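You operate a simulated robot arm through the tools that you are given. There is no shell and no other tool. Be economical: measure what you need, move in short steps, check, and stop when the job is done.

You are at the controls of a simulated two-armed robot. One attempt, no reset.

TASK
Take the wrapped part with white tape and put it on the top of the lift table. Then fetch the blue board and set it on the shelf under the wooden box. Then lift the casing flap open. The order counts.

It is judged by the outcome, as a careful person would: the job done as asked, and still so three seconds after it is handed in. It fails if anything else is knocked over, pushed out of place, dropped, spilled or broken.

THE ROBOT
Two 7-joint arms with two-finger parallel grippers on one trunk, on a base that drives. Base frame: it is fixed to the floor where the robot stands at the start and does not move with it; the origin is under the middle of the robot, x ahead of it, y to its left, z up. Readings come in mm, rad, newtons and seconds.
The left shoulder is at the start at [20, 138, 1095], the right one opposite. With the tool pointing down near the work surface each hand reaches from about 100 to 300 mm from the robot's upright axis, wherever it stands, measured 20 degrees to its own side. Places, roughly: blue board [-6500, 750, 750]; casing flap [6000, 4000, 1000]; shelf under the wooden box [-6300, -700, 300]; top of the lift table [3100, 0, 800]. Payload 1.57 kg a hand.
The TCP of each hand is the grasp point between the finger pads, 30 mm short of the fingertips. In the tool frame z runs along the fingers and y along their closing line. Largest opening 80 mm; finger width 17, thickness 12; the body of the gripper, 40 by 82 mm, starts 80 mm behind the TCP.
Orientation is that of the tool frame in the base frame, as [roll, pitch, yaw] about the fixed x, y, z axes, in that order (R = Rz(yaw) Ry(pitch) Rx(roll)). With the fingers straight down and closing along the base's y, the tool's x points along the base's -x, its y along +y and its z along -z.

THE INTERFACE
- The arms move only by the tool move_arm. It takes "left_plan", "right_plan" or both (then of equal length, played together; a hand with none holds still); each is a list of rows, each an object (a shift or turn left out is 0, a gripper value left out holds the last) with "travel": the shift along the tool's x, y, z in mm, a list of three; "rot": the turn, a rotation vector about the tool's x, y, z in rad, a list of three; "hand": the finger opening in mm, from 0 to 80. In form: [{"travel": [x, y, z], "rot": [wx, wy, wz], "hand": hand}, ...]. A call has 1 to 20 rows; each row is the pose to reach, as a shift and turn from the pose commanded when the call began, along the tool's axes at that moment. Rows are played at 5 a second. More than 50 mm and 0.15 rad between two rows, or a gripper value outside its range, and nothing of the call is played. A pose out of reach is approached as far as the arm can. The call stops where the force on the tool passes 40 N (or 10 N more than at its start, if that is more) or the arm is blocked; 0.2 s more then pass. Each finger travels about 45 mm/s and halts on what it meets, pressing with about 37 N; the grip force reading is that of the motor and also rises with nothing between the fingers. The clock runs only during rows and for 0.2 s after the last one: add rows that repeat a pose to give the fingers time. The reply holds the time, the measured pose of the TCP, the force on the tool along the base axes, the opening and the grip force, in the units named above and with some noise, with the torque about the TCP (base axes, N m) and any sound that the robot's microphone picked up.
- Cameras (640 x 400 px; columns grow to the right, rows downward): "scene" is now at [170.6, 30.5, 956.3]; the picture's right is [0.39, -0.92, 0.00], its down [-0.70, -0.30, -0.65] and it looks along [0.60, 0.26, -0.76] (base axes); focal length 258 px, centre (320, 200). "left" rides on the left gripper at [72, 7, -122] in its tool frame; the picture's right is [-0.09, 1.00, 0.00], its down [-0.84, -0.08, -0.54] and it looks along [-0.54, -0.05, 0.84] (tool axes); focal length 238 px, centre (320, 200). "right" rides on the right gripper at [72, -7, -122] in its tool frame; the picture's right is [0.09, 1.00, 0.00], its down [-0.84, 0.08, -0.54] and it looks along [-0.54, 0.05, 0.84] (tool axes); focal length 238 px, centre (320, 200).
- camera(camera): a new picture of that camera. No time passes.
- move_column(by): slides the trunk up (or, below 0, down) by that many mm; the arms and the scene camera ride with it, the base frame stays. It gives what a move gives, with no picture.
- drive_base(legs): drives the robot by 1 to 6 legs, each [ahead, left, turn to the left] in mm, mm and rad, along the robot's own axes; the way and the turn of a leg run together, so that a leg with both is an arc; at most 1500 mm and 3.142 rad a leg. The arms and the cameras ride along, it lands a little off, and it stops where it bumps. It gives what a move gives.
- turn_head(pan, tilt): turns the head with the scene camera to pan (to the left, within 1.047 rad either way) and tilt (down, from -0.506 to 1.204), counted from straight ahead of the robot. It gives what a move gives.
- probe_pixels(camera, pixels): for up to 12 pixels [column, row] of the newest picture of that camera ("zoom" is the newest enlarged one), the place [x, y, z] in the base frame of the surface seen there, good to about 3 mm. No time passes.
- inspect(camera, box): a new picture of the part [left, top, right, bottom] of that camera's present view, enlarged. No time passes.
- sign_off(): hands the job in; it is judged then, once.

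Work in short steps. Measure before you move; look again where a grasp or a placing could have gone wrong, and mend it. You have 110 turns and 100 pictures in all, those below and enlarged ones among them. Open the grippers and draw the arms clear of the work before you hand the job in, unless the task says otherwise; then end with one line.

The tools are called after ">>>" by a JSON object that holds its "name" and its "arguments". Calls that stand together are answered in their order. move_arm: Moves the arms, as the interface text tells. Its arguments: {"type":"object","properties":{"left_plan":{"type":"array"},"right_plan":{"type":"array"}},"required":[]} The other tools are called the same way: move_column (by) slides the trunk up or down; drive_base (legs) drives the base; turn_head (pan, tilt) turns the head that bears the scene camera; camera (camera) takes a picture; probe_pixels (camera, pixels) gives the place of the surface under pixels of a picture; inspect (camera, box) takes an enlarged picture of a part of a camera's view; sign_off () hands the job in.

At the start:

```text
clock: 0.0
left_position: [393.7, 259.9, 674.9]
left_tcp_rot: [-3.141, 0.001, 3.141]
left_wrist_force: [-0.6, 1.4, -0.7]
left_moment: [-0.03, 0.0, 0.01]
left_finger_gap: 80.0
left_grip_force: 0.0
right_position: [396.2, -73.9, 656.9]
right_tcp_rot: [3.141, 0.0, 3.142]
right_wrist_force: [-0.5, -0.1, 0.1]
right_moment: [0.02, 0.01, 0.05]
right_finger_gap: 79.7
right_grip_force: 0.1
trunk travel left (down, up): [-470.0, 770.0]
robot x, y, heading: [0.5, -2.2, 0.004]
head pan, tilt: [0.405, 0.862]
```

scene: 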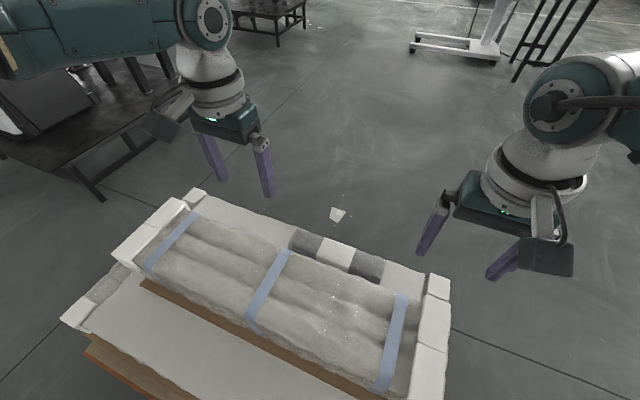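
right: 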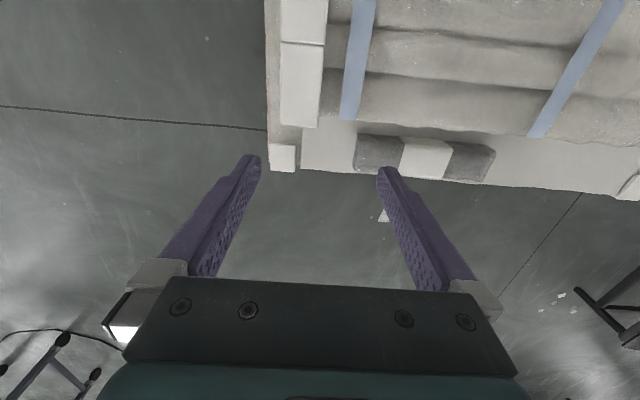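
left: 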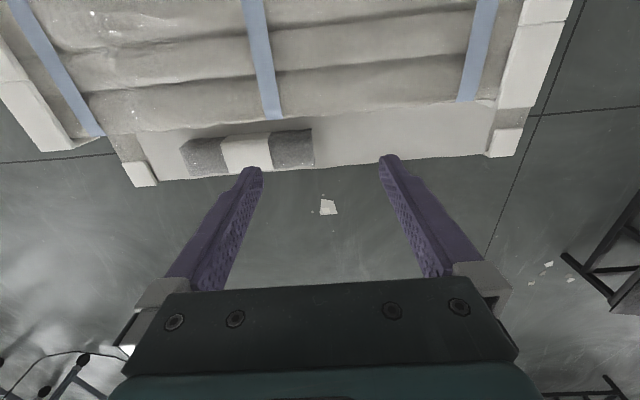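

The picture shows a long part wrapped in bubble-like film with bluish straps in front, and a grey-white-grey pad at (335,255). I enlarge it to see what is what.

>>> {"name": "inspect", "arguments": {"camera": "scene", "box": [60, 180, 460, 400]}}

>>> {"name": "probe_pixels", "arguments": {"camera": "scene", "pixels": [[195, 195], [435, 290], [270, 285], [335, 255], [300, 240], [370, 265], [330, 320], [140, 280], [410, 270], [100, 345], [200, 240], [337, 214]]}}

```text
1.60 times, centred on (260, 290) of scene
```

zoom: 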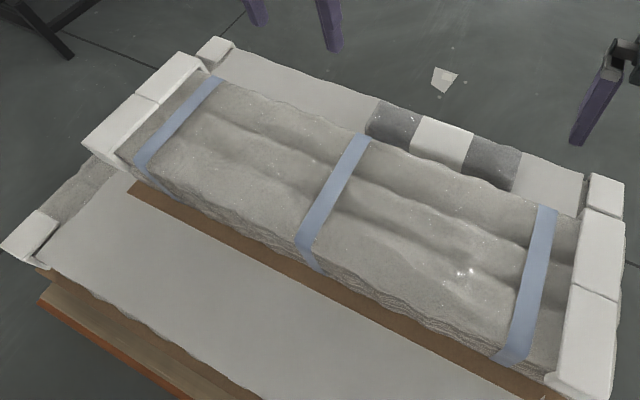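

```text
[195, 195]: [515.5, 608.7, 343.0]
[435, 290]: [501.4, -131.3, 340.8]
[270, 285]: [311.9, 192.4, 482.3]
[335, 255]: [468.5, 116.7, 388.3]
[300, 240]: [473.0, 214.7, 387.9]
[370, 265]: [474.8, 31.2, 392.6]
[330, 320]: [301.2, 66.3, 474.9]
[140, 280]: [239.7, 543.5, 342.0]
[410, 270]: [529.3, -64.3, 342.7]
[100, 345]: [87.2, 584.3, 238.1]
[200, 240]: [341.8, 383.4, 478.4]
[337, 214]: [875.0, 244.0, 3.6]
```

The small grey part with a white band lies at about (470,117), top z≈390, beside the large block (top 480). I measure it finely with the left wrist camera.

>>> {"name": "inspect", "arguments": {"camera": "left", "box": [140, 80, 380, 230]}}

>>> {"name": "probe_pixels", "arguments": {"camera": "left", "pixels": [[246, 140], [246, 152], [246, 166], [182, 158], [195, 158], [312, 145], [300, 145], [246, 130], [246, 120], [246, 105], [270, 175], [350, 140]]}}

>>> {"name": "turn_head", "arguments": {"pan": 0, "tilt": 0.2}}

>>> {"name": "camera", "arguments": {"camera": "scene"}}

```text
2.67 times, centred on (260, 155) of left
```

zoom: 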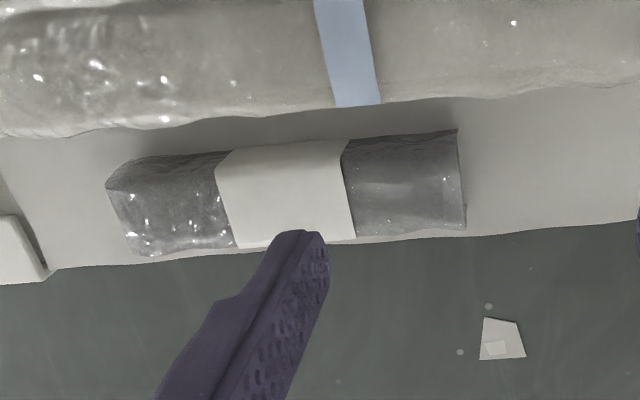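

```text
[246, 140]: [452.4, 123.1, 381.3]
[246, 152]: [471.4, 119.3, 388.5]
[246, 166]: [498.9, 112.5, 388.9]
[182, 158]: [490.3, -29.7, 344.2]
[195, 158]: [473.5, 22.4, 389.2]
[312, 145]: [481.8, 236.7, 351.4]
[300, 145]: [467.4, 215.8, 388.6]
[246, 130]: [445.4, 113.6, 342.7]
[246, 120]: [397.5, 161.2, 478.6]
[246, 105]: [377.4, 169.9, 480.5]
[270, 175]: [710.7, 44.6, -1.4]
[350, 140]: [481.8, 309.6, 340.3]
```

```text
clock: 1.0
left_position: [393.4, 260.1, 673.1]
left_tcp_rot: [-3.141, 0.001, -3.141]
left_wrist_force: [0.5, 0.2, 0.0]
left_moment: [-0.01, 0.02, -0.03]
left_finger_gap: 80.0
left_grip_force: 0.1
right_position: [396.5, -73.8, 656.9]
right_tcp_rot: [3.141, 0.001, 3.141]
right_wrist_force: [0.4, -0.5, 0.0]
right_moment: [0.04, -0.03, -0.02]
right_finger_gap: 80.1
right_grip_force: 0.1
trunk travel left (down, up): [-470.0, 770.0]
robot x, y, heading: [-2.3, -1.5, 0.001]
head pan, tilt: [0.0, 0.201]
```

```text
94 pictures are left
```

scene: 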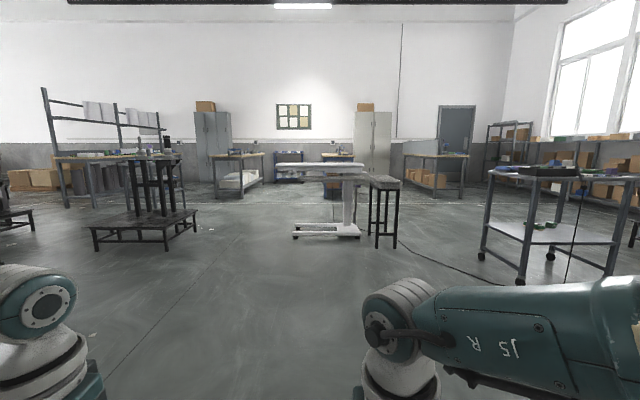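

The scene shows the lift table ahead, at about (320,170). Now I take the small part's outline from the enlarged wrist picture to get its axis.

>>> {"name": "probe_pixels", "arguments": {"camera": "zoom", "pixels": [[240, 240], [240, 160], [350, 232], [345, 150], [450, 222], [450, 138], [150, 248], [140, 170], [330, 108], [340, 98], [220, 112], [400, 108]]}}

>>> {"name": "turn_head", "arguments": {"pan": 0.4, "tilt": 0.86}}

```text
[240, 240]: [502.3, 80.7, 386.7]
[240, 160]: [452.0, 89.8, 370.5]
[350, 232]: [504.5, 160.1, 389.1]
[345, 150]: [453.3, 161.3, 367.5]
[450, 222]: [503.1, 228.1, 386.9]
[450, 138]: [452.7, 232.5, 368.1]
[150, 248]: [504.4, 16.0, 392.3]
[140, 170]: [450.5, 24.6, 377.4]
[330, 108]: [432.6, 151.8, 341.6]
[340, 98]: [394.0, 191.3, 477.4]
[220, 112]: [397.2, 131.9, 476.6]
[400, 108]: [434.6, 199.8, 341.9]
```

```text
clock: 2.1
left_position: [394.1, 259.2, 674.0]
left_tcp_rot: [-3.141, 0.001, -3.141]
left_wrist_force: [-0.4, -0.4, -0.4]
left_moment: [0.04, -0.01, 0.0]
left_finger_gap: 80.0
left_grip_force: 0.1
right_position: [397.0, -74.7, 656.7]
right_tcp_rot: [-3.141, -0.001, 3.141]
right_wrist_force: [-0.1, 0.0, -0.1]
right_moment: [0.03, 0.0, -0.01]
right_finger_gap: 79.9
right_grip_force: 0.1
trunk travel left (down, up): [-470.0, 770.0]
robot x, y, heading: [-0.2, -1.4, -0.002]
head pan, tilt: [0.4, 0.86]
```

The part spans x 449–506, y 15–232, top 389, on a surface at 342, with its axis along y. I turn the left hand 90° and bring it above the white band, raising the right hand at the same time.

>>> {"name": "move_arm", "arguments": {"left_plan": [{"travel": [-8, -13, 0], "rot": [0, 0, 0.143]}, {"travel": [-16, -26, 0], "rot": [0, 0, 0.286]}, {"travel": [-24, -39, 0], "rot": [0, 0, 0.428]}, {"travel": [-32, -52, 0], "rot": [0, 0, 0.571]}, {"travel": [-40, -65, 0], "rot": [0, 0, 0.714]}, {"travel": [-48, -78, 0], "rot": [0, 0, 0.857]}, {"travel": [-56, -91, 0], "rot": [0, 0, 1.0]}, {"travel": [-64, -104, 0], "rot": [0, 0, 1.142]}, {"travel": [-72, -117, 0], "rot": [0, 0, 1.285]}, {"travel": [-80, -130, 0], "rot": [0, 0, 1.428]}, {"travel": [-84, -138, 0], "rot": [0, 0, 1.571]}], "right_plan": [{"travel": [0, 0, -20]}, {"travel": [0, 0, -40]}, {"travel": [0, -10, -60]}, {"travel": [0, -20, -80]}, {"travel": [0, -30, -100]}, {"travel": [0, -40, -120]}, {"travel": [0, -50, -140]}, {"travel": [0, -60, -160]}, {"travel": [0, -70, -180]}, {"travel": [0, -80, -200]}, {"travel": [0, -90, -220]}]}}

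>>> {"name": "camera", "arguments": {"camera": "scene"}}

```text
clock: 4.5
left_position: [433.4, 124.3, 697.2]
left_tcp_rot: [-3.138, 0.001, 1.567]
left_wrist_force: [0.1, -0.5, -0.1]
left_moment: [0.05, 0.0, -0.02]
left_finger_gap: 79.8
left_grip_force: 0.0
left hand out of reach, approached as far as the arm can: row 6, 7, 8, 9, 10, 11
right_position: [397.5, -166.0, 878.5]
right_tcp_rot: [-3.141, -0.002, -3.141]
right_wrist_force: [0.5, 0.8, 0.0]
right_moment: [0.04, 0.02, 0.0]
right_finger_gap: 79.8
right_grip_force: 0.0
trunk travel left (down, up): [-470.0, 770.0]
robot x, y, heading: [0.7, 0.3, 0.003]
head pan, tilt: [0.4, 0.86]
```

```text
93 pictures are left
```

scene: 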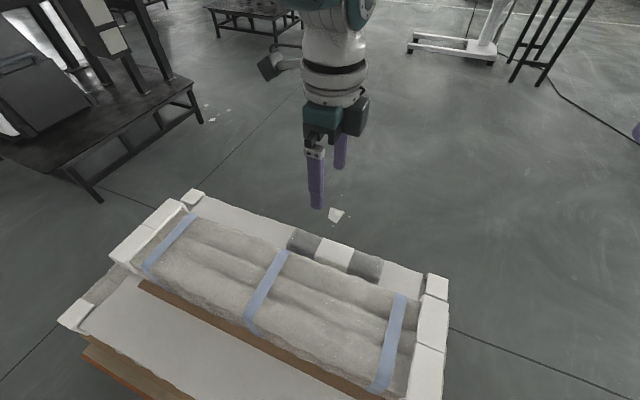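

The point above the part is just out of reach from here. I look straight down to see how much space is between base and table.

>>> {"name": "turn_head", "arguments": {"pan": 0, "tilt": 1.2}}

>>> {"name": "camera", "arguments": {"camera": "scene"}}

>>> {"name": "camera", "arguments": {"camera": "right"}}

>>> {"name": "probe_pixels", "arguments": {"camera": "scene", "pixels": [[320, 398], [200, 398], [440, 398], [320, 350], [100, 380], [560, 380], [500, 300], [320, 300]]}}

```text
clock: 5.3
left_position: [433.2, 125.7, 695.8]
left_tcp_rot: [-3.138, 0.001, 1.57]
left_wrist_force: [1.2, -0.2, -0.2]
left_moment: [0.01, -0.02, 0.0]
left_finger_gap: 79.9
left_grip_force: 0.0
right_position: [395.9, -166.3, 876.9]
right_tcp_rot: [-3.14, 0.001, -3.14]
right_wrist_force: [-0.6, 0.3, 0.5]
right_moment: [0.0, 0.01, 0.0]
right_finger_gap: 80.2
right_grip_force: 0.0
trunk travel left (down, up): [-470.0, 770.0]
robot x, y, heading: [0.6, 1.2, 0.0]
head pan, tilt: [0.0, 1.201]
```

```text
92 pictures are left
```

scene: 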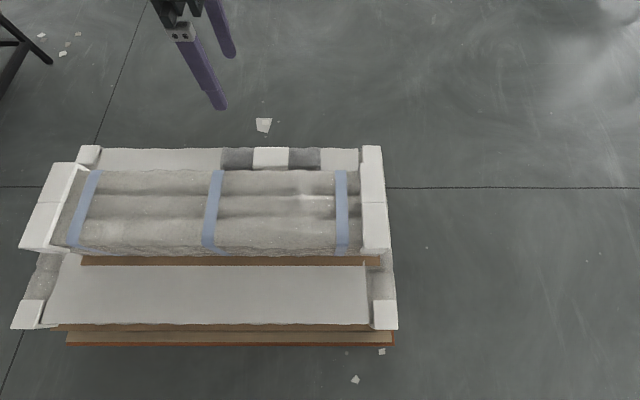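

```text
91 pictures are left
```

right: 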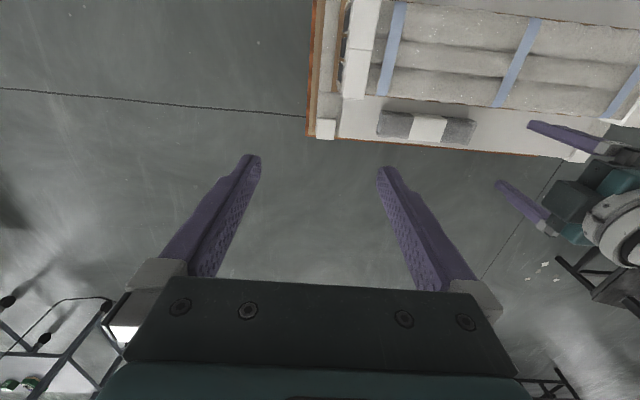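

```text
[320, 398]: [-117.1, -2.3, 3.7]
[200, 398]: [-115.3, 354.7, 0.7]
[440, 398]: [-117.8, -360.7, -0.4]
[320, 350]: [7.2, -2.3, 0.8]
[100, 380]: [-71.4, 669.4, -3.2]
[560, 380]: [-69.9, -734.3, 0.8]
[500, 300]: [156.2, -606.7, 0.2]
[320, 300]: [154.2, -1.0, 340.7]
```

The stack's near edge is at x≈20, so driving forward is no option; the far side is free. I look to the right before driving round that way.

>>> {"name": "turn_head", "arguments": {"pan": -0.8, "tilt": 0.5}}

>>> {"name": "camera", "arguments": {"camera": "scene"}}

>>> {"name": "probe_pixels", "arguments": {"camera": "scene", "pixels": [[200, 150], [100, 200], [320, 100], [450, 60], [600, 60], [320, 350]]}}

```text
clock: 6.5
left_position: [433.8, 125.4, 695.1]
left_tcp_rot: [-3.136, 0.0, 1.57]
left_wrist_force: [0.8, 0.1, 0.1]
left_moment: [0.04, -0.02, -0.01]
left_finger_gap: 80.2
left_grip_force: 0.0
right_position: [397.1, -164.5, 877.1]
right_tcp_rot: [3.141, 0.001, -3.141]
right_wrist_force: [-0.9, 0.0, 0.3]
right_moment: [-0.01, 0.01, 0.0]
right_finger_gap: 80.2
right_grip_force: 0.1
trunk travel left (down, up): [-470.0, 770.0]
robot x, y, heading: [-0.9, 1.1, -0.001]
head pan, tilt: [-0.799, 0.499]
```

```text
90 pictures are left
```

scene: 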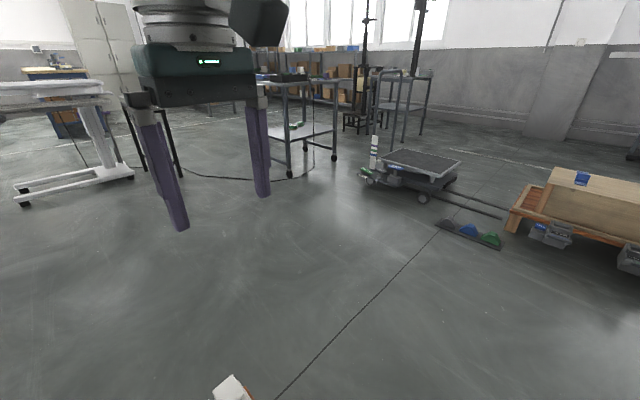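

```text
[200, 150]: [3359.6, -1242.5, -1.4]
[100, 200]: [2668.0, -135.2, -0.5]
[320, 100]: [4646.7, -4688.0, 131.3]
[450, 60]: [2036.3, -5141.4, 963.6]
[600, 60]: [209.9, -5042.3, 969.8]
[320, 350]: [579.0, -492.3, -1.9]
```

The floor is clear round the right side. I back off, strafe right, go past the stack, turn round and come to the far side, so the part will lie in front of the right shoulder.

>>> {"name": "drive_base", "arguments": {"legs": [[-150, 0, 0], [0, -900, 0], [1050, 0, 0], [0, 0, 3.1416]]}}

>>> {"name": "turn_head", "arguments": {"pan": -0.5, "tilt": 0.8}}

>>> {"name": "camera", "arguments": {"camera": "scene"}}

```text
refused: 3.1416 is not a number from -3.14159 to 3.14159
```

```text
clock: 7.3
left_position: [434.2, 126.2, 696.6]
left_tcp_rot: [-3.136, 0.0, 1.571]
left_wrist_force: [0.2, 0.0, -0.7]
left_moment: [0.0, -0.01, -0.01]
left_finger_gap: 80.2
left_grip_force: 0.0
right_position: [397.0, -164.6, 875.8]
right_tcp_rot: [-3.141, 0.0, 3.14]
right_wrist_force: [0.2, -0.2, -0.2]
right_moment: [0.0, 0.0, 0.01]
right_finger_gap: 79.7
right_grip_force: 0.1
trunk travel left (down, up): [-470.0, 770.0]
robot x, y, heading: [1.1, -1.1, -0.0]
head pan, tilt: [-0.499, 0.799]
```

```text
89 pictures are left
```

scene: 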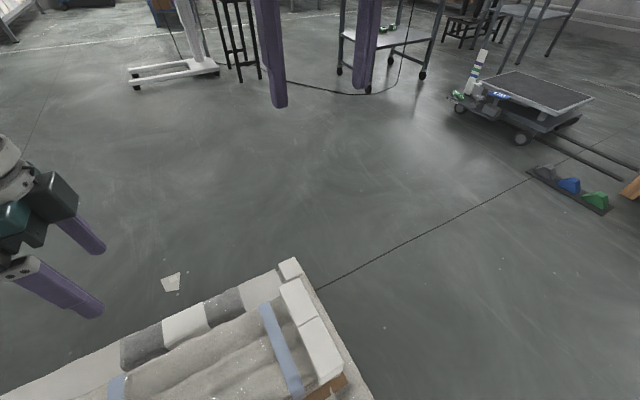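

The turn was refused by rounding; I send the same route with 3.14.

>>> {"name": "drive_base", "arguments": {"legs": [[-150, 0, 0], [0, -900, 0], [1050, 0, 0], [0, 0, 3.14]]}}

>>> {"name": "camera", "arguments": {"camera": "scene"}}

```text
clock: 25.4
left_position: [453.6, -1061.0, 695.8]
left_tcp_rot: [-3.137, 0.0, -1.577]
left_wrist_force: [0.3, 0.9, 0.5]
left_moment: [0.02, -0.01, 0.02]
left_finger_gap: 80.0
left_grip_force: 0.0
right_position: [494.6, -770.7, 877.2]
right_tcp_rot: [-3.141, 0.0, -0.006]
right_wrist_force: [-0.1, 1.0, -0.3]
right_moment: [0.0, -0.01, -0.01]
right_finger_gap: 80.2
right_grip_force: 0.0
trunk travel left (down, up): [-470.0, 770.0]
robot x, y, heading: [887.8, -937.2, 3.137]
head pan, tilt: [-0.499, 0.799]
```

```text
88 pictures are left
```

scene: 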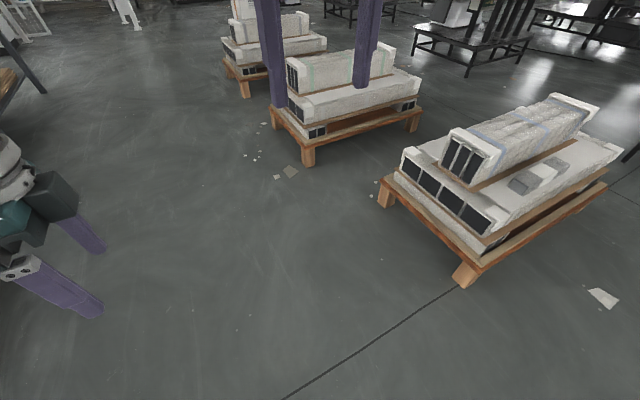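

All good; the stack is on my right. I drive right to the part, raise the left hand and turn the right hand 90°.

>>> {"name": "drive_base", "arguments": {"legs": [[0, -927, 0], [65, 0, 0]]}}

>>> {"name": "move_arm", "arguments": {"left_plan": [{"travel": [0, 0, -20]}, {"travel": [0, 0, -40]}, {"travel": [0, 0, -60]}, {"travel": [0, 0, -80]}, {"travel": [0, 0, -100]}, {"travel": [0, 0, -120]}, {"travel": [0, 0, -140]}, {"travel": [0, 0, -160]}, {"travel": [0, 0, -180]}, {"travel": [0, 0, -200]}, {"travel": [0, 0, -220]}], "right_plan": [{"rot": [0, 0, -0.143]}, {"rot": [0, 0, -0.286]}, {"rot": [0, 0, -0.428]}, {"rot": [0, 0, -0.571]}, {"rot": [0, 0, -0.714]}, {"rot": [0, 0, -0.857]}, {"rot": [0, 0, -1.0]}, {"rot": [0, 0, -1.142]}, {"rot": [0, 0, -1.285]}, {"rot": [0, 0, -1.428]}, {"rot": [0, 0, -1.571]}]}}

>>> {"name": "camera", "arguments": {"camera": "scene"}}

>>> {"name": "camera", "arguments": {"camera": "right"}}

```text
clock: 31.0
left_position: [395.4, -109.9, 695.7]
left_tcp_rot: [-3.136, -0.002, -1.578]
left_wrist_force: [0.2, 0.6, 0.2]
left_moment: [-0.01, 0.02, -0.01]
left_finger_gap: 80.0
left_grip_force: 0.2
right_position: [434.0, 180.6, 875.7]
right_tcp_rot: [3.141, 0.0, -0.006]
right_wrist_force: [0.0, -0.2, 0.7]
right_moment: [-0.02, -0.01, -0.01]
right_finger_gap: 79.9
right_grip_force: 0.1
trunk travel left (down, up): [-470.0, 770.0]
robot x, y, heading: [832.6, 12.9, 3.134]
head pan, tilt: [-0.499, 0.799]
```

```text
clock: 33.3
left_position: [366.4, -102.9, 886.9]
left_tcp_rot: [-3.092, -0.004, -1.583]
left_wrist_force: [-0.7, -0.2, 0.1]
left_moment: [0.01, 0.02, 0.02]
left_finger_gap: 80.2
left_grip_force: 0.0
left hand out of reach, approached as far as the arm can: row 1, 2, 3, 4, 5, 6, 7, 8, 9, 10, 11
right_position: [607.3, 163.3, 820.3]
right_tcp_rot: [3.007, -0.012, 1.245]
right_wrist_force: [0.0, -0.4, 0.2]
right_moment: [0.01, -0.02, -0.01]
right_finger_gap: 80.0
right_grip_force: 0.1
right hand out of reach, approached as far as the arm can: row 6, 7, 8, 9, 10, 11
trunk travel left (down, up): [-470.0, 770.0]
robot x, y, heading: [830.4, 13.8, 3.138]
head pan, tilt: [-0.499, 0.799]
stopped in row 11 (right hand): the arm was blocked; the commanded pose is now the measured one
```

```text
87 pictures are left
```

scene: 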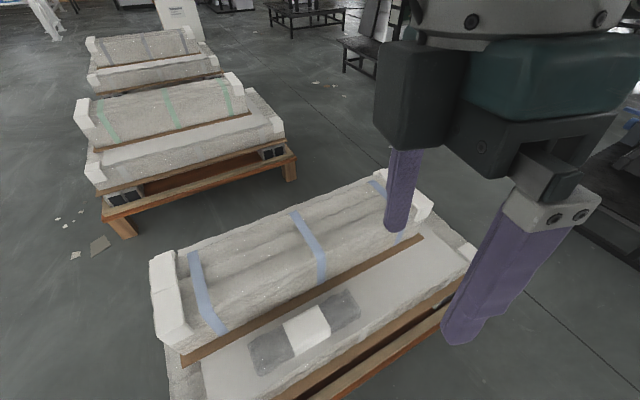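

```text
86 pictures are left
```

right: 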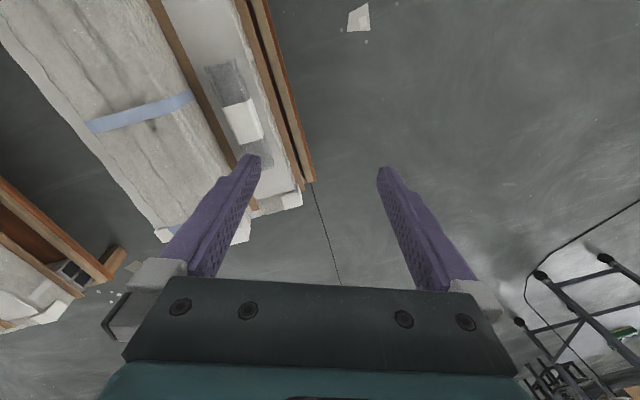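

The right wrist stuck near its limit at that height (yaw 1.245). I bring it lower and forward, where it has room, while finishing the turn to vertical.

>>> {"name": "move_arm", "arguments": {"right_plan": [{"travel": [-10, -18, 25]}, {"travel": [-20, -36, 50]}, {"travel": [-30, -54, 75], "rot": [0.03, 0, -0.06]}, {"travel": [-40, -72, 100], "rot": [0.06, 0, -0.12]}, {"travel": [-50, -93, 129], "rot": [0.09, 0.01, -0.2]}, {"travel": [-50, -93, 129], "rot": [0.11, 0.02, -0.26]}, {"travel": [-50, -93, 129], "rot": [0.134, 0.02, -0.326]}, {"travel": [-50, -93, 129], "rot": [0.134, 0.02, -0.326]}]}}

```text
clock: 35.1
left_position: [365.6, -103.7, 886.8]
left_tcp_rot: [-3.091, -0.002, -1.58]
left_wrist_force: [-0.8, 0.3, -0.3]
left_moment: [0.0, -0.01, -0.04]
left_finger_gap: 80.0
left_grip_force: 0.0
right_position: [563.9, 131.5, 678.4]
right_tcp_rot: [-3.136, -0.01, 1.57]
right_wrist_force: [-0.4, 0.4, -0.3]
right_moment: [-0.02, 0.01, -0.01]
right_finger_gap: 79.9
right_grip_force: 0.1
right hand out of reach, approached as far as the arm can: row 2, 3, 4, 5, 6, 7, 8
trunk travel left (down, up): [-470.0, 770.0]
robot x, y, heading: [828.1, 10.8, 3.136]
head pan, tilt: [-0.499, 0.799]
```

The right hand is now vertical with closing along x at (564,131,678). I drive 86 mm ahead and 10 mm left to bring it over the part and lower the column by 150.

>>> {"name": "drive_base", "arguments": {"legs": [[86, 10, 0]]}}

>>> {"name": "move_column", "arguments": {"by": -150}}

>>> {"name": "camera", "arguments": {"camera": "right"}}

>>> {"name": "camera", "arguments": {"camera": "scene"}}

```text
clock: 36.2
left_position: [280.0, -113.1, 886.5]
left_tcp_rot: [-3.091, -0.004, -1.582]
left_wrist_force: [1.0, 0.1, 0.3]
left_moment: [-0.02, -0.03, 0.01]
left_finger_gap: 79.9
left_grip_force: 0.1
right_position: [477.5, 122.4, 678.0]
right_tcp_rot: [-3.134, -0.011, 1.571]
right_wrist_force: [0.7, -0.9, -0.1]
right_moment: [0.05, 0.0, -0.02]
right_finger_gap: 80.0
right_grip_force: 0.0
trunk travel left (down, up): [-470.0, 770.0]
robot x, y, heading: [743.6, 3.8, 3.138]
head pan, tilt: [-0.499, 0.799]
```

```text
clock: 38.0
left_position: [280.1, -113.7, 736.2]
left_tcp_rot: [-3.089, -0.004, -1.582]
left_wrist_force: [-0.7, 0.3, -0.2]
left_moment: [-0.04, 0.0, 0.0]
left_finger_gap: 79.9
left_grip_force: 0.1
right_position: [478.1, 124.1, 527.9]
right_tcp_rot: [-3.135, -0.011, 1.571]
right_wrist_force: [-0.3, -1.0, 1.0]
right_moment: [-0.01, 0.0, -0.03]
right_finger_gap: 79.8
right_grip_force: 0.1
trunk travel left (down, up): [-320.0, 920.0]
robot x, y, heading: [743.1, 2.9, 3.131]
head pan, tilt: [-0.499, 0.799]
```

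```text
85 pictures are left
```

right: 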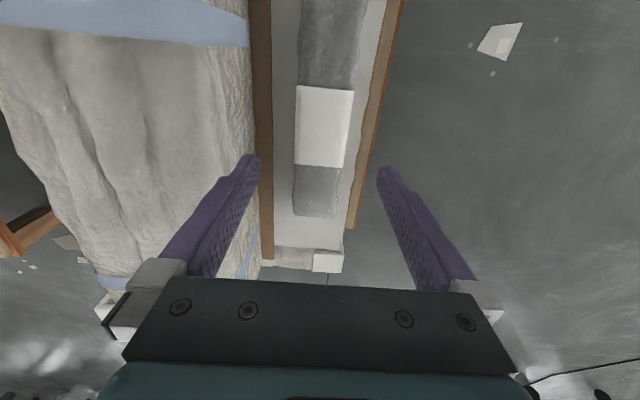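

```text
84 pictures are left
```

scene: 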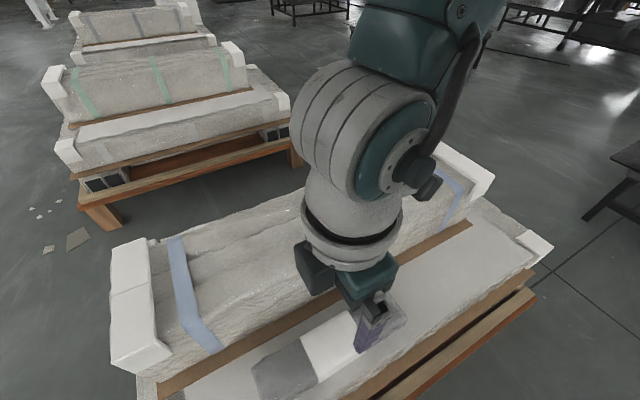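

The part is under the hand; the brown batten (262,100) beside the block is close to the finger. I measure the gaps.

>>> {"name": "probe_pixels", "arguments": {"camera": "right", "pixels": [[300, 130], [346, 130], [322, 92], [322, 160], [246, 120], [252, 90], [262, 120], [270, 120], [278, 120], [252, 60], [322, 130], [360, 130]]}}

```text
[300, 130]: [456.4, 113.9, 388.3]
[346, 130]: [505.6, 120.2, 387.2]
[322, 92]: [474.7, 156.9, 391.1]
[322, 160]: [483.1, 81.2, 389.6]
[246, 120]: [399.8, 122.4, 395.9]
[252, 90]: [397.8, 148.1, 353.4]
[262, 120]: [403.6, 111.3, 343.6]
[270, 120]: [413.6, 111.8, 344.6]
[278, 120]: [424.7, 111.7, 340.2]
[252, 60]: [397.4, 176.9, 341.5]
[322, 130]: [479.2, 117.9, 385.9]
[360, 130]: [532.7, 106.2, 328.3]
```

The block face is at x≈400, and the finger's outer side will pass at 427; the part's centre is at x≈479. I lower by 148 mm with the column.

>>> {"name": "move_column", "arguments": {"by": -148}}

>>> {"name": "camera", "arguments": {"camera": "right"}}

```text
clock: 39.7
left_position: [279.4, -113.4, 589.1]
left_tcp_rot: [-3.091, -0.004, -1.581]
left_wrist_force: [-0.4, -0.3, 0.2]
left_moment: [0.01, 0.03, 0.01]
left_finger_gap: 79.9
left_grip_force: 0.0
right_position: [478.0, 122.2, 379.4]
right_tcp_rot: [-3.136, -0.011, 1.569]
right_wrist_force: [0.3, 0.0, -0.1]
right_moment: [0.0, 0.04, 0.01]
right_finger_gap: 80.0
right_grip_force: 0.1
trunk travel left (down, up): [-172.0, 1068.0]
robot x, y, heading: [743.1, 4.9, 3.134]
head pan, tilt: [-0.499, 0.799]
```

```text
83 pictures are left
```

right: 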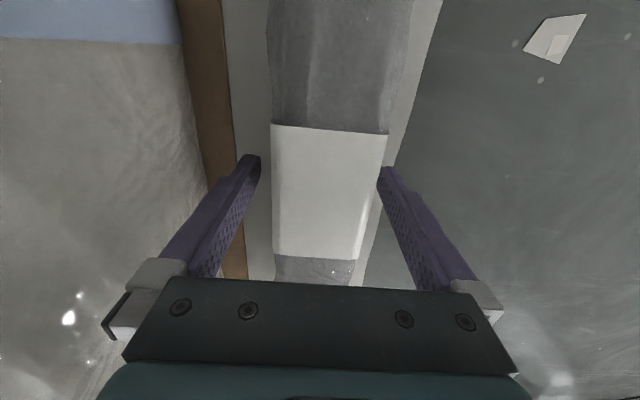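

The fingers straddle the white band. I close the gripper.

>>> {"name": "move_arm", "arguments": {"right_plan": [{"hand": 40}, {"hand": 20}, {"hand": 0}, {"hand": 0}, {"hand": 0}]}}

>>> {"name": "move_column", "arguments": {"by": 30}}

>>> {"name": "camera", "arguments": {"camera": "right"}}

```text
clock: 40.9
left_position: [281.0, -111.4, 588.4]
left_tcp_rot: [-3.09, -0.003, -1.581]
left_wrist_force: [0.6, 0.2, -0.4]
left_moment: [-0.01, 0.03, 0.0]
left_finger_gap: 79.8
left_grip_force: 0.0
right_position: [479.4, 122.3, 380.2]
right_tcp_rot: [-3.138, -0.011, 1.57]
right_wrist_force: [2.5, -1.2, 5.7]
right_moment: [0.04, -0.46, -0.01]
right_finger_gap: 61.7
right_grip_force: 36.6
trunk travel left (down, up): [-172.0, 1068.0]
robot x, y, heading: [742.3, 3.7, 3.134]
head pan, tilt: [-0.499, 0.799]
```

```text
clock: 41.6
left_position: [281.3, -111.5, 617.9]
left_tcp_rot: [-3.091, -0.005, -1.58]
left_wrist_force: [-0.2, 0.6, 0.1]
left_moment: [0.02, -0.01, 0.05]
left_finger_gap: 80.1
left_grip_force: 0.1
right_position: [478.4, 123.0, 409.7]
right_tcp_rot: [-3.136, -0.011, 1.572]
right_wrist_force: [0.4, 0.3, -5.3]
right_moment: [0.02, -0.01, 0.0]
right_finger_gap: 61.8
right_grip_force: 37.2
trunk travel left (down, up): [-202.0, 1038.0]
robot x, y, heading: [742.5, 0.7, 3.131]
head pan, tilt: [-0.499, 0.799]
```

```text
82 pictures are left
```

right: 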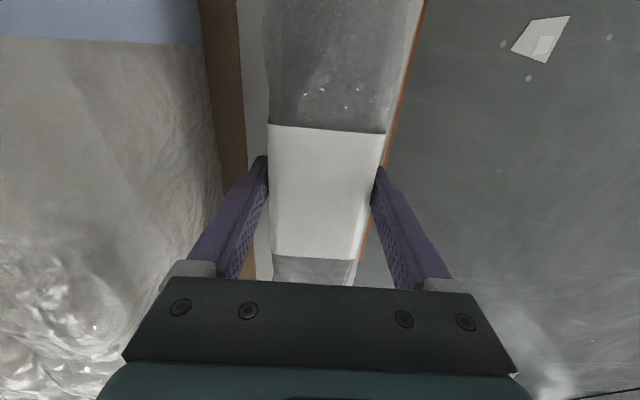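

The part is held firmly (about 0.5 kg, gap 62). I raise the column well above everything, back off and turn to face the lift table.

>>> {"name": "move_column", "arguments": {"by": 520}}

>>> {"name": "drive_base", "arguments": {"legs": [[-350, 0, 0], [0, 0, 3.14]]}}

>>> {"name": "turn_head", "arguments": {"pan": 0, "tilt": 0.5}}

>>> {"name": "camera", "arguments": {"camera": "scene"}}

```text
refused: 520 is not a number from -400 to 400
```

```text
clock: 51.2
left_position: [1562.7, 100.6, 618.3]
left_tcp_rot: [-3.09, -0.003, 1.524]
left_wrist_force: [-0.2, -0.4, -0.1]
left_moment: [0.0, 0.03, 0.01]
left_finger_gap: 79.8
left_grip_force: 0.1
right_position: [1355.8, -125.1, 410.9]
right_tcp_rot: [-3.136, -0.012, -1.609]
right_wrist_force: [0.3, -0.3, -5.2]
right_moment: [-0.01, 0.02, -0.03]
right_finger_gap: 61.8
right_grip_force: 37.5
trunk travel left (down, up): [-202.0, 1038.0]
robot x, y, heading: [1096.5, 2.1, -0.047]
head pan, tilt: [-0.499, 0.799]
```

```text
clock: 52.1
left_position: [1563.0, 102.0, 619.0]
left_tcp_rot: [-3.089, -0.002, 1.524]
left_wrist_force: [-0.5, 0.3, 0.0]
left_moment: [-0.02, 0.02, -0.02]
left_finger_gap: 80.1
left_grip_force: 0.0
right_position: [1355.4, -126.1, 410.9]
right_tcp_rot: [-3.135, -0.01, -1.61]
right_wrist_force: [0.0, -0.1, -4.9]
right_moment: [-0.03, 0.01, 0.01]
right_finger_gap: 61.9
right_grip_force: 36.8
trunk travel left (down, up): [-202.0, 1038.0]
robot x, y, heading: [1096.0, 8.3, -0.038]
head pan, tilt: [0.0, 0.499]
```

```text
81 pictures are left
```

scene: 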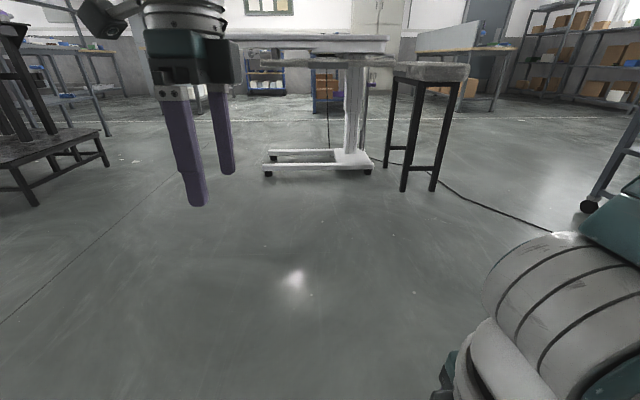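

The column step was refused (limit 400), but the way was clear anyhow. I raise it in two steps now and look at the lift table from above.

>>> {"name": "move_column", "arguments": {"by": 400}}

>>> {"name": "move_column", "arguments": {"by": 220}}

>>> {"name": "drive_base", "arguments": {"legs": [[900, 0, 0.04]]}}

>>> {"name": "turn_head", "arguments": {"pan": 0, "tilt": 0.6}}

>>> {"name": "camera", "arguments": {"camera": "scene"}}

```text
clock: 55.9
left_position: [1562.2, 101.2, 1018.5]
left_tcp_rot: [-3.091, -0.004, 1.523]
left_wrist_force: [0.7, -0.2, 0.0]
left_moment: [-0.01, -0.01, 0.01]
left_finger_gap: 80.2
left_grip_force: 0.1
right_position: [1355.9, -126.6, 811.2]
right_tcp_rot: [-3.136, -0.01, -1.608]
right_wrist_force: [-0.5, 0.5, -5.3]
right_moment: [-0.02, -0.02, -0.02]
right_finger_gap: 61.7
right_grip_force: 36.9
trunk travel left (down, up): [-602.0, 638.0]
robot x, y, heading: [1094.0, 0.2, -0.043]
head pan, tilt: [0.0, 0.499]
```

```text
clock: 58.3
left_position: [1563.0, 100.9, 1238.7]
left_tcp_rot: [-3.091, -0.003, 1.524]
left_wrist_force: [-0.1, 0.2, -0.5]
left_moment: [-0.02, 0.03, -0.01]
left_finger_gap: 79.9
left_grip_force: 0.1
right_position: [1355.6, -127.0, 1030.1]
right_tcp_rot: [-3.136, -0.009, -1.61]
right_wrist_force: [-0.5, 0.0, -5.3]
right_moment: [-0.04, -0.01, 0.02]
right_finger_gap: 61.8
right_grip_force: 36.8
trunk travel left (down, up): [-822.0, 418.0]
robot x, y, heading: [1093.9, 4.9, -0.051]
head pan, tilt: [0.0, 0.499]
```

```text
clock: 63.0
left_position: [2448.4, 95.2, 1239.0]
left_tcp_rot: [-3.092, -0.003, 1.559]
left_wrist_force: [-0.3, 0.1, 0.7]
left_moment: [-0.01, -0.03, 0.0]
left_finger_gap: 80.1
left_grip_force: 0.0
right_position: [2250.5, -141.6, 1030.1]
right_tcp_rot: [-3.137, -0.01, -1.572]
right_wrist_force: [0.0, -0.1, -5.5]
right_moment: [-0.01, 0.01, 0.03]
right_finger_gap: 61.6
right_grip_force: 37.1
trunk travel left (down, up): [-822.0, 418.0]
robot x, y, heading: [1982.3, -21.8, -0.008]
head pan, tilt: [0.0, 0.499]
```

```text
clock: 63.6
left_position: [2447.6, 94.0, 1237.6]
left_tcp_rot: [-3.09, -0.003, 1.558]
left_wrist_force: [-0.3, -0.4, -0.2]
left_moment: [0.01, 0.0, 0.01]
left_finger_gap: 80.1
left_grip_force: 0.0
right_position: [2250.9, -140.3, 1030.3]
right_tcp_rot: [-3.135, -0.01, -1.575]
right_wrist_force: [0.1, 0.4, -5.2]
right_moment: [-0.02, -0.02, 0.0]
right_finger_gap: 61.8
right_grip_force: 37.4
trunk travel left (down, up): [-822.0, 418.0]
robot x, y, heading: [1983.7, -24.9, -0.015]
head pan, tilt: [0.0, 0.6]
```

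```text
80 pictures are left
```

scene: 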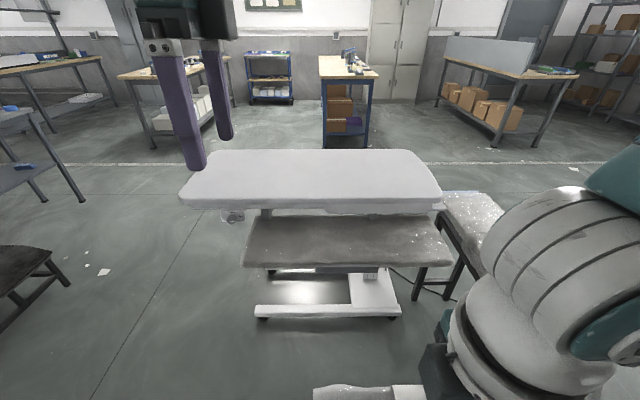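

The white top (310,180) is the lift table's top, with a lower grey deck in front and a stool at the right. I measure these.

>>> {"name": "probe_pixels", "arguments": {"camera": "scene", "pixels": [[310, 180], [205, 153], [420, 153], [182, 200], [438, 205], [310, 207], [350, 240], [250, 262], [450, 262], [340, 215], [480, 215], [370, 310]]}}

>>> {"name": "inspect", "arguments": {"camera": "scene", "box": [160, 130, 520, 330]}}

```text
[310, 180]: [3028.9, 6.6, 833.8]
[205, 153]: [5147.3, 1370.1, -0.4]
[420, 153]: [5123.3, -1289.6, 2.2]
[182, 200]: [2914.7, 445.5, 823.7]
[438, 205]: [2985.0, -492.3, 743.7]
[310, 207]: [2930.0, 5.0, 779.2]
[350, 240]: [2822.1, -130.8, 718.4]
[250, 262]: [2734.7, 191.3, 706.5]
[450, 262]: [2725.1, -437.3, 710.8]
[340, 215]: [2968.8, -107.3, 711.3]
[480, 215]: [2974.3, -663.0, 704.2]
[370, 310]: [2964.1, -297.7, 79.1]
```

```text
1.78 times, centred on (340, 230) of scene
```

zoom: 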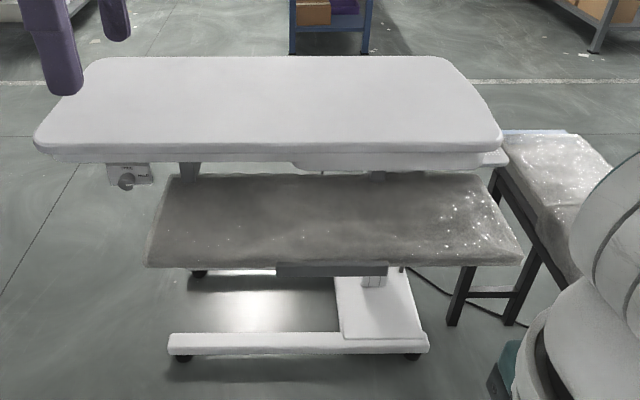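

The white top is at z≈834, with the grey deck blocking the near side. I check the free space at its left end and far edge.

>>> {"name": "probe_pixels", "arguments": {"camera": "scene", "pixels": [[205, 158], [415, 156], [310, 155], [50, 255], [68, 284], [30, 190], [100, 272], [85, 195], [150, 145], [345, 145], [250, 318], [233, 216]]}}

>>> {"name": "turn_head", "arguments": {"pan": 0.7, "tilt": 0.5}}

>>> {"name": "camera", "arguments": {"camera": "scene"}}

```text
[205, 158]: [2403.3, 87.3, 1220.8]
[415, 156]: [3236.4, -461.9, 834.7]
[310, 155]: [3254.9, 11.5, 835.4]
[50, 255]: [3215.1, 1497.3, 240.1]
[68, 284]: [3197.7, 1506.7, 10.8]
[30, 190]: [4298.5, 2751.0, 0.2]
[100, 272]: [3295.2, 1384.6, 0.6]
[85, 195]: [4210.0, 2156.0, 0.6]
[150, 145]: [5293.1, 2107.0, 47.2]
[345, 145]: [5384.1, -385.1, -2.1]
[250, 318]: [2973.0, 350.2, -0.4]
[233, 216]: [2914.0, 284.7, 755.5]
```

```text
clock: 64.7
left_position: [2448.3, 95.4, 1238.5]
left_tcp_rot: [-3.089, -0.002, 1.558]
left_wrist_force: [0.4, -0.1, -0.4]
left_moment: [0.02, 0.0, -0.04]
left_finger_gap: 80.0
left_grip_force: 0.0
right_position: [2250.0, -141.0, 1030.4]
right_tcp_rot: [-3.136, -0.01, -1.572]
right_wrist_force: [-0.2, 1.3, -5.9]
right_moment: [-0.05, 0.01, 0.01]
right_finger_gap: 62.1
right_grip_force: 37.1
trunk travel left (down, up): [-822.0, 418.0]
robot x, y, heading: [1983.2, -22.5, -0.008]
head pan, tilt: [0.7, 0.499]
```

```text
78 pictures are left
```

scene: 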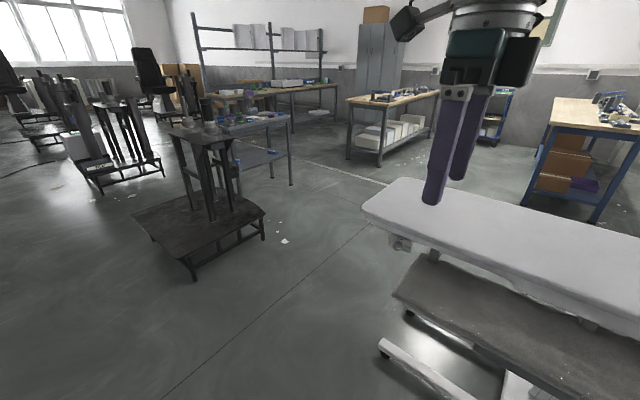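

There is plenty of room at the left end of the lift table (black stand starts at y≈1500). I drive there, face the end, and stop before going over the top.

>>> {"name": "drive_base", "arguments": {"legs": [[0, 900, 0], [1224, 0, 0], [0, 0, -1.56]]}}

>>> {"name": "turn_head", "arguments": {"pan": -0.2, "tilt": 0.9}}

>>> {"name": "camera", "arguments": {"camera": "scene"}}

```text
clock: 79.0
left_position: [3321.6, 392.4, 1238.4]
left_tcp_rot: [-3.09, -0.003, -0.019]
left_wrist_force: [-0.3, 0.3, 0.2]
left_moment: [-0.01, -0.02, -0.02]
left_finger_gap: 79.8
left_grip_force: 0.1
right_position: [3087.8, 591.9, 1030.0]
right_tcp_rot: [-3.136, -0.011, 3.133]
right_wrist_force: [0.9, -0.6, -5.6]
right_moment: [-0.03, 0.05, 0.01]
right_finger_gap: 61.8
right_grip_force: 37.1
trunk travel left (down, up): [-822.0, 418.0]
robot x, y, heading: [3209.1, 858.6, -1.586]
head pan, tilt: [0.7, 0.499]
```

```text
clock: 80.2
left_position: [3321.9, 391.4, 1238.8]
left_tcp_rot: [-3.09, -0.004, -0.017]
left_wrist_force: [-0.5, 0.9, -0.7]
left_moment: [-0.02, -0.03, 0.0]
left_finger_gap: 79.9
left_grip_force: 0.1
right_position: [3088.7, 592.6, 1031.1]
right_tcp_rot: [-3.135, -0.011, 3.13]
right_wrist_force: [0.5, 0.0, -6.4]
right_moment: [0.0, 0.02, 0.0]
right_finger_gap: 61.6
right_grip_force: 37.4
trunk travel left (down, up): [-822.0, 418.0]
robot x, y, heading: [3211.6, 856.9, -1.583]
head pan, tilt: [-0.201, 0.901]
```

```text
77 pictures are left
```

scene: 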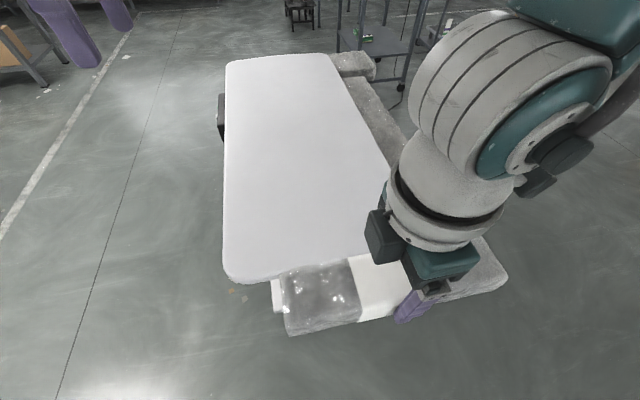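

The table end is straight ahead. I drive 265 mm forward to bring the part over the top.

>>> {"name": "drive_base", "arguments": {"legs": [[265, 0, 0]]}}

>>> {"name": "move_column", "arguments": {"by": -100}}

>>> {"name": "camera", "arguments": {"camera": "scene"}}

>>> {"name": "camera", "arguments": {"camera": "right"}}

```text
clock: 82.1
left_position: [3317.0, 127.9, 1237.4]
left_tcp_rot: [-3.088, -0.003, -0.018]
left_wrist_force: [-0.6, 0.4, 0.0]
left_moment: [-0.05, 0.03, 0.02]
left_finger_gap: 79.9
left_grip_force: 0.0
right_position: [3085.8, 327.5, 1029.7]
right_tcp_rot: [-3.135, -0.01, 3.132]
right_wrist_force: [0.6, -0.7, -5.8]
right_moment: [-0.04, 0.0, 0.03]
right_finger_gap: 61.8
right_grip_force: 37.7
trunk travel left (down, up): [-822.0, 418.0]
robot x, y, heading: [3205.5, 593.8, -1.587]
head pan, tilt: [-0.201, 0.901]
```

```text
clock: 83.4
left_position: [3318.0, 128.3, 1138.3]
left_tcp_rot: [-3.089, -0.002, -0.017]
left_wrist_force: [0.8, 0.5, -0.5]
left_moment: [-0.01, 0.0, -0.01]
left_finger_gap: 79.9
left_grip_force: 0.0
right_position: [3085.2, 328.5, 930.2]
right_tcp_rot: [-3.136, -0.01, 3.133]
right_wrist_force: [-0.5, 0.4, -5.3]
right_moment: [0.02, 0.04, 0.02]
right_finger_gap: 61.7
right_grip_force: 37.0
trunk travel left (down, up): [-722.0, 518.0]
robot x, y, heading: [3210.5, 593.2, -1.586]
head pan, tilt: [-0.201, 0.901]
```

```text
76 pictures are left
```

scene: 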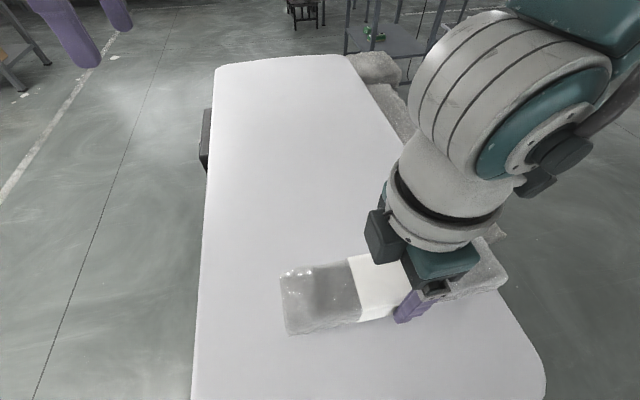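

```text
75 pictures are left
```

right: 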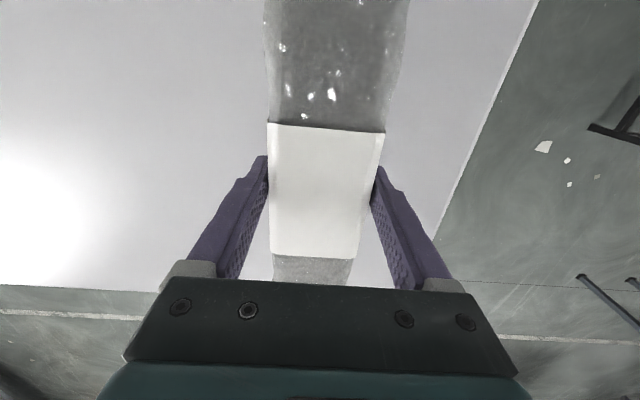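

The part is fully over the white top. The grasp sat 38 mm above the part's underside, so contact comes near TCP z≈872; I lower 54, then feel down gently.

>>> {"name": "move_column", "arguments": {"by": -54}}

>>> {"name": "inspect", "arguments": {"camera": "scene", "box": [240, 220, 440, 345]}}

```text
clock: 84.4
left_position: [3317.6, 127.9, 1084.4]
left_tcp_rot: [-3.09, -0.003, -0.017]
left_wrist_force: [-0.6, 0.1, -0.7]
left_moment: [-0.01, -0.02, 0.0]
left_finger_gap: 80.0
left_grip_force: 0.1
right_position: [3085.4, 327.5, 877.2]
right_tcp_rot: [-3.138, -0.011, 3.134]
right_wrist_force: [-1.9, 3.5, 10.7]
right_moment: [0.67, -0.92, 0.1]
right_finger_gap: 61.9
right_grip_force: 37.0
trunk travel left (down, up): [-668.0, 572.0]
robot x, y, heading: [3204.7, 593.9, -1.586]
head pan, tilt: [-0.201, 0.901]
```

```text
3.20 times, centred on (340, 282) of scene
```

zoom: 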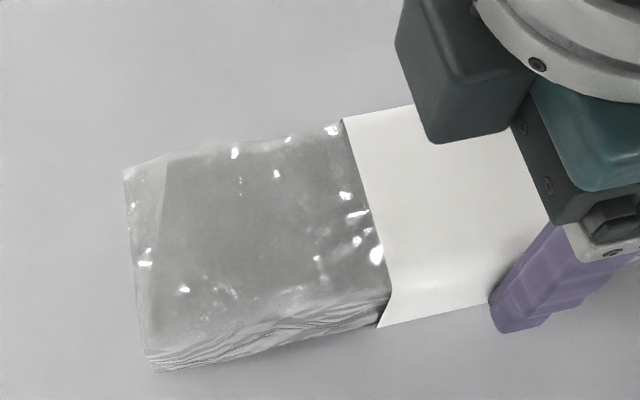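

The part has touched down (force turned to +10.7 N). I open the gripper and raise the column.

>>> {"name": "move_arm", "arguments": {"right_plan": [{"hand": 70}, {"hand": 80}, {"hand": 80}]}}

>>> {"name": "move_column", "arguments": {"by": 160}}

>>> {"name": "camera", "arguments": {"camera": "right"}}

```text
clock: 85.2
left_position: [3319.4, 127.1, 1084.9]
left_tcp_rot: [-3.091, -0.004, -0.016]
left_wrist_force: [-0.6, -0.1, -0.2]
left_moment: [-0.02, -0.02, -0.01]
left_finger_gap: 80.1
left_grip_force: 0.1
right_position: [3084.9, 326.7, 875.9]
right_tcp_rot: [-3.136, -0.011, 3.133]
right_wrist_force: [0.7, 0.4, 0.0]
right_moment: [0.01, 0.02, 0.02]
right_finger_gap: 80.1
right_grip_force: 0.0
trunk travel left (down, up): [-668.0, 572.0]
robot x, y, heading: [3205.8, 595.0, -1.586]
head pan, tilt: [-0.201, 0.901]
```

```text
clock: 87.0
left_position: [3318.4, 128.6, 1243.8]
left_tcp_rot: [-3.09, -0.005, -0.018]
left_wrist_force: [0.2, -0.6, -0.2]
left_moment: [-0.01, 0.0, -0.01]
left_finger_gap: 80.2
left_grip_force: 0.1
right_position: [3085.2, 327.4, 1036.5]
right_tcp_rot: [-3.137, -0.012, 3.134]
right_wrist_force: [-0.8, 0.3, -0.1]
right_moment: [0.03, 0.0, 0.0]
right_finger_gap: 79.8
right_grip_force: 0.2
trunk travel left (down, up): [-828.0, 412.0]
robot x, y, heading: [3203.9, 592.0, -1.584]
head pan, tilt: [-0.201, 0.901]
```

```text
73 pictures are left
```

right: 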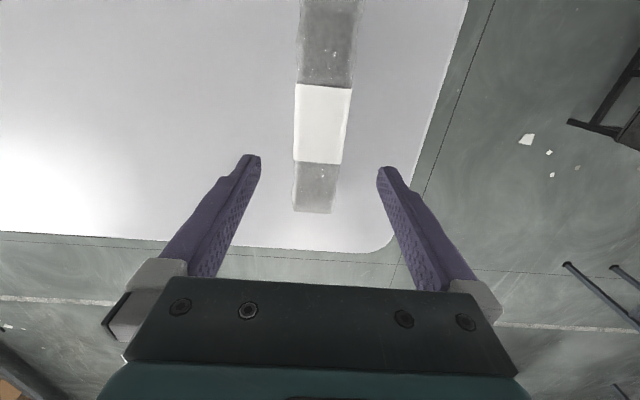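

The part rests on the top. I back off, turn to face -x and go to a free spot to look for the way to the blue board.

>>> {"name": "drive_base", "arguments": {"legs": [[-300, 0, 0], [0, 0, -1.556], [1000, 0, 0], [800, 0, 0]]}}

>>> {"name": "turn_head", "arguments": {"pan": 0, "tilt": 0.25}}

>>> {"name": "camera", "arguments": {"camera": "scene"}}

>>> {"name": "probe_pixels", "arguments": {"camera": "scene", "pixels": [[320, 350], [320, 250], [320, 200], [320, 150], [200, 200], [450, 200], [100, 200], [550, 200], [200, 150], [420, 150], [320, 130], [60, 300]]}}

```text
clock: 101.6
left_position: [941.5, 869.9, 1243.6]
left_tcp_rot: [-3.089, -0.005, -1.627]
left_wrist_force: [-1.0, 0.5, 0.2]
left_moment: [0.01, 0.0, 0.0]
left_finger_gap: 80.1
left_grip_force: 0.1
right_position: [1150.7, 1094.2, 1035.6]
right_tcp_rot: [-3.135, -0.012, 1.522]
right_wrist_force: [0.2, -0.4, 0.6]
right_moment: [-0.04, -0.04, -0.02]
right_finger_gap: 80.1
right_grip_force: 0.1
trunk travel left (down, up): [-828.0, 412.0]
robot x, y, heading: [1405.8, 961.5, 3.087]
head pan, tilt: [-0.201, 0.901]
```

```text
clock: 102.6
left_position: [940.8, 869.2, 1244.8]
left_tcp_rot: [-3.088, -0.003, -1.628]
left_wrist_force: [1.5, 1.5, 0.2]
left_moment: [-0.06, -0.02, -0.01]
left_finger_gap: 80.2
left_grip_force: 0.1
right_position: [1151.2, 1095.0, 1036.1]
right_tcp_rot: [-3.136, -0.01, 1.522]
right_wrist_force: [0.3, -0.2, -0.6]
right_moment: [0.02, 0.0, 0.03]
right_finger_gap: 80.0
right_grip_force: 0.0
trunk travel left (down, up): [-828.0, 412.0]
robot x, y, heading: [1408.5, 965.1, 3.081]
head pan, tilt: [0.0, 0.25]
```

```text
72 pictures are left
```

scene: 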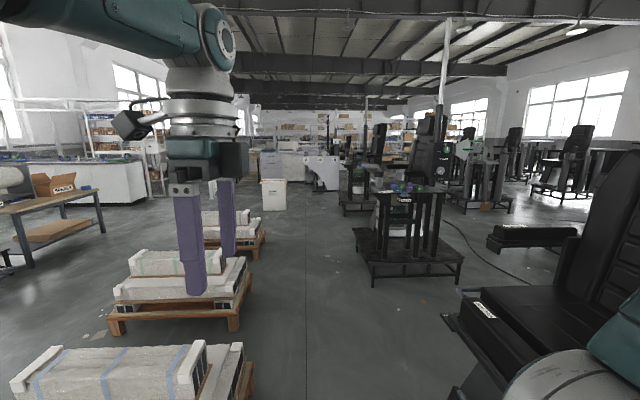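

```text
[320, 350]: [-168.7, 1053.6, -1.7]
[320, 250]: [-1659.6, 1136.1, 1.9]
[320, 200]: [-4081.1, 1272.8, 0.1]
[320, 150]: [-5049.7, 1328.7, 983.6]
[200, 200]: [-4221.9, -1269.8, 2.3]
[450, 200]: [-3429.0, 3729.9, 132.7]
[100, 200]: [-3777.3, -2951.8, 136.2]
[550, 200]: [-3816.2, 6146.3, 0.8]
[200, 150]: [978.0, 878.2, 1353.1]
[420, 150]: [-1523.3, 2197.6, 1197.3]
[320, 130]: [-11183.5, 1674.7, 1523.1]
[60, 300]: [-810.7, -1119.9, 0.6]
```

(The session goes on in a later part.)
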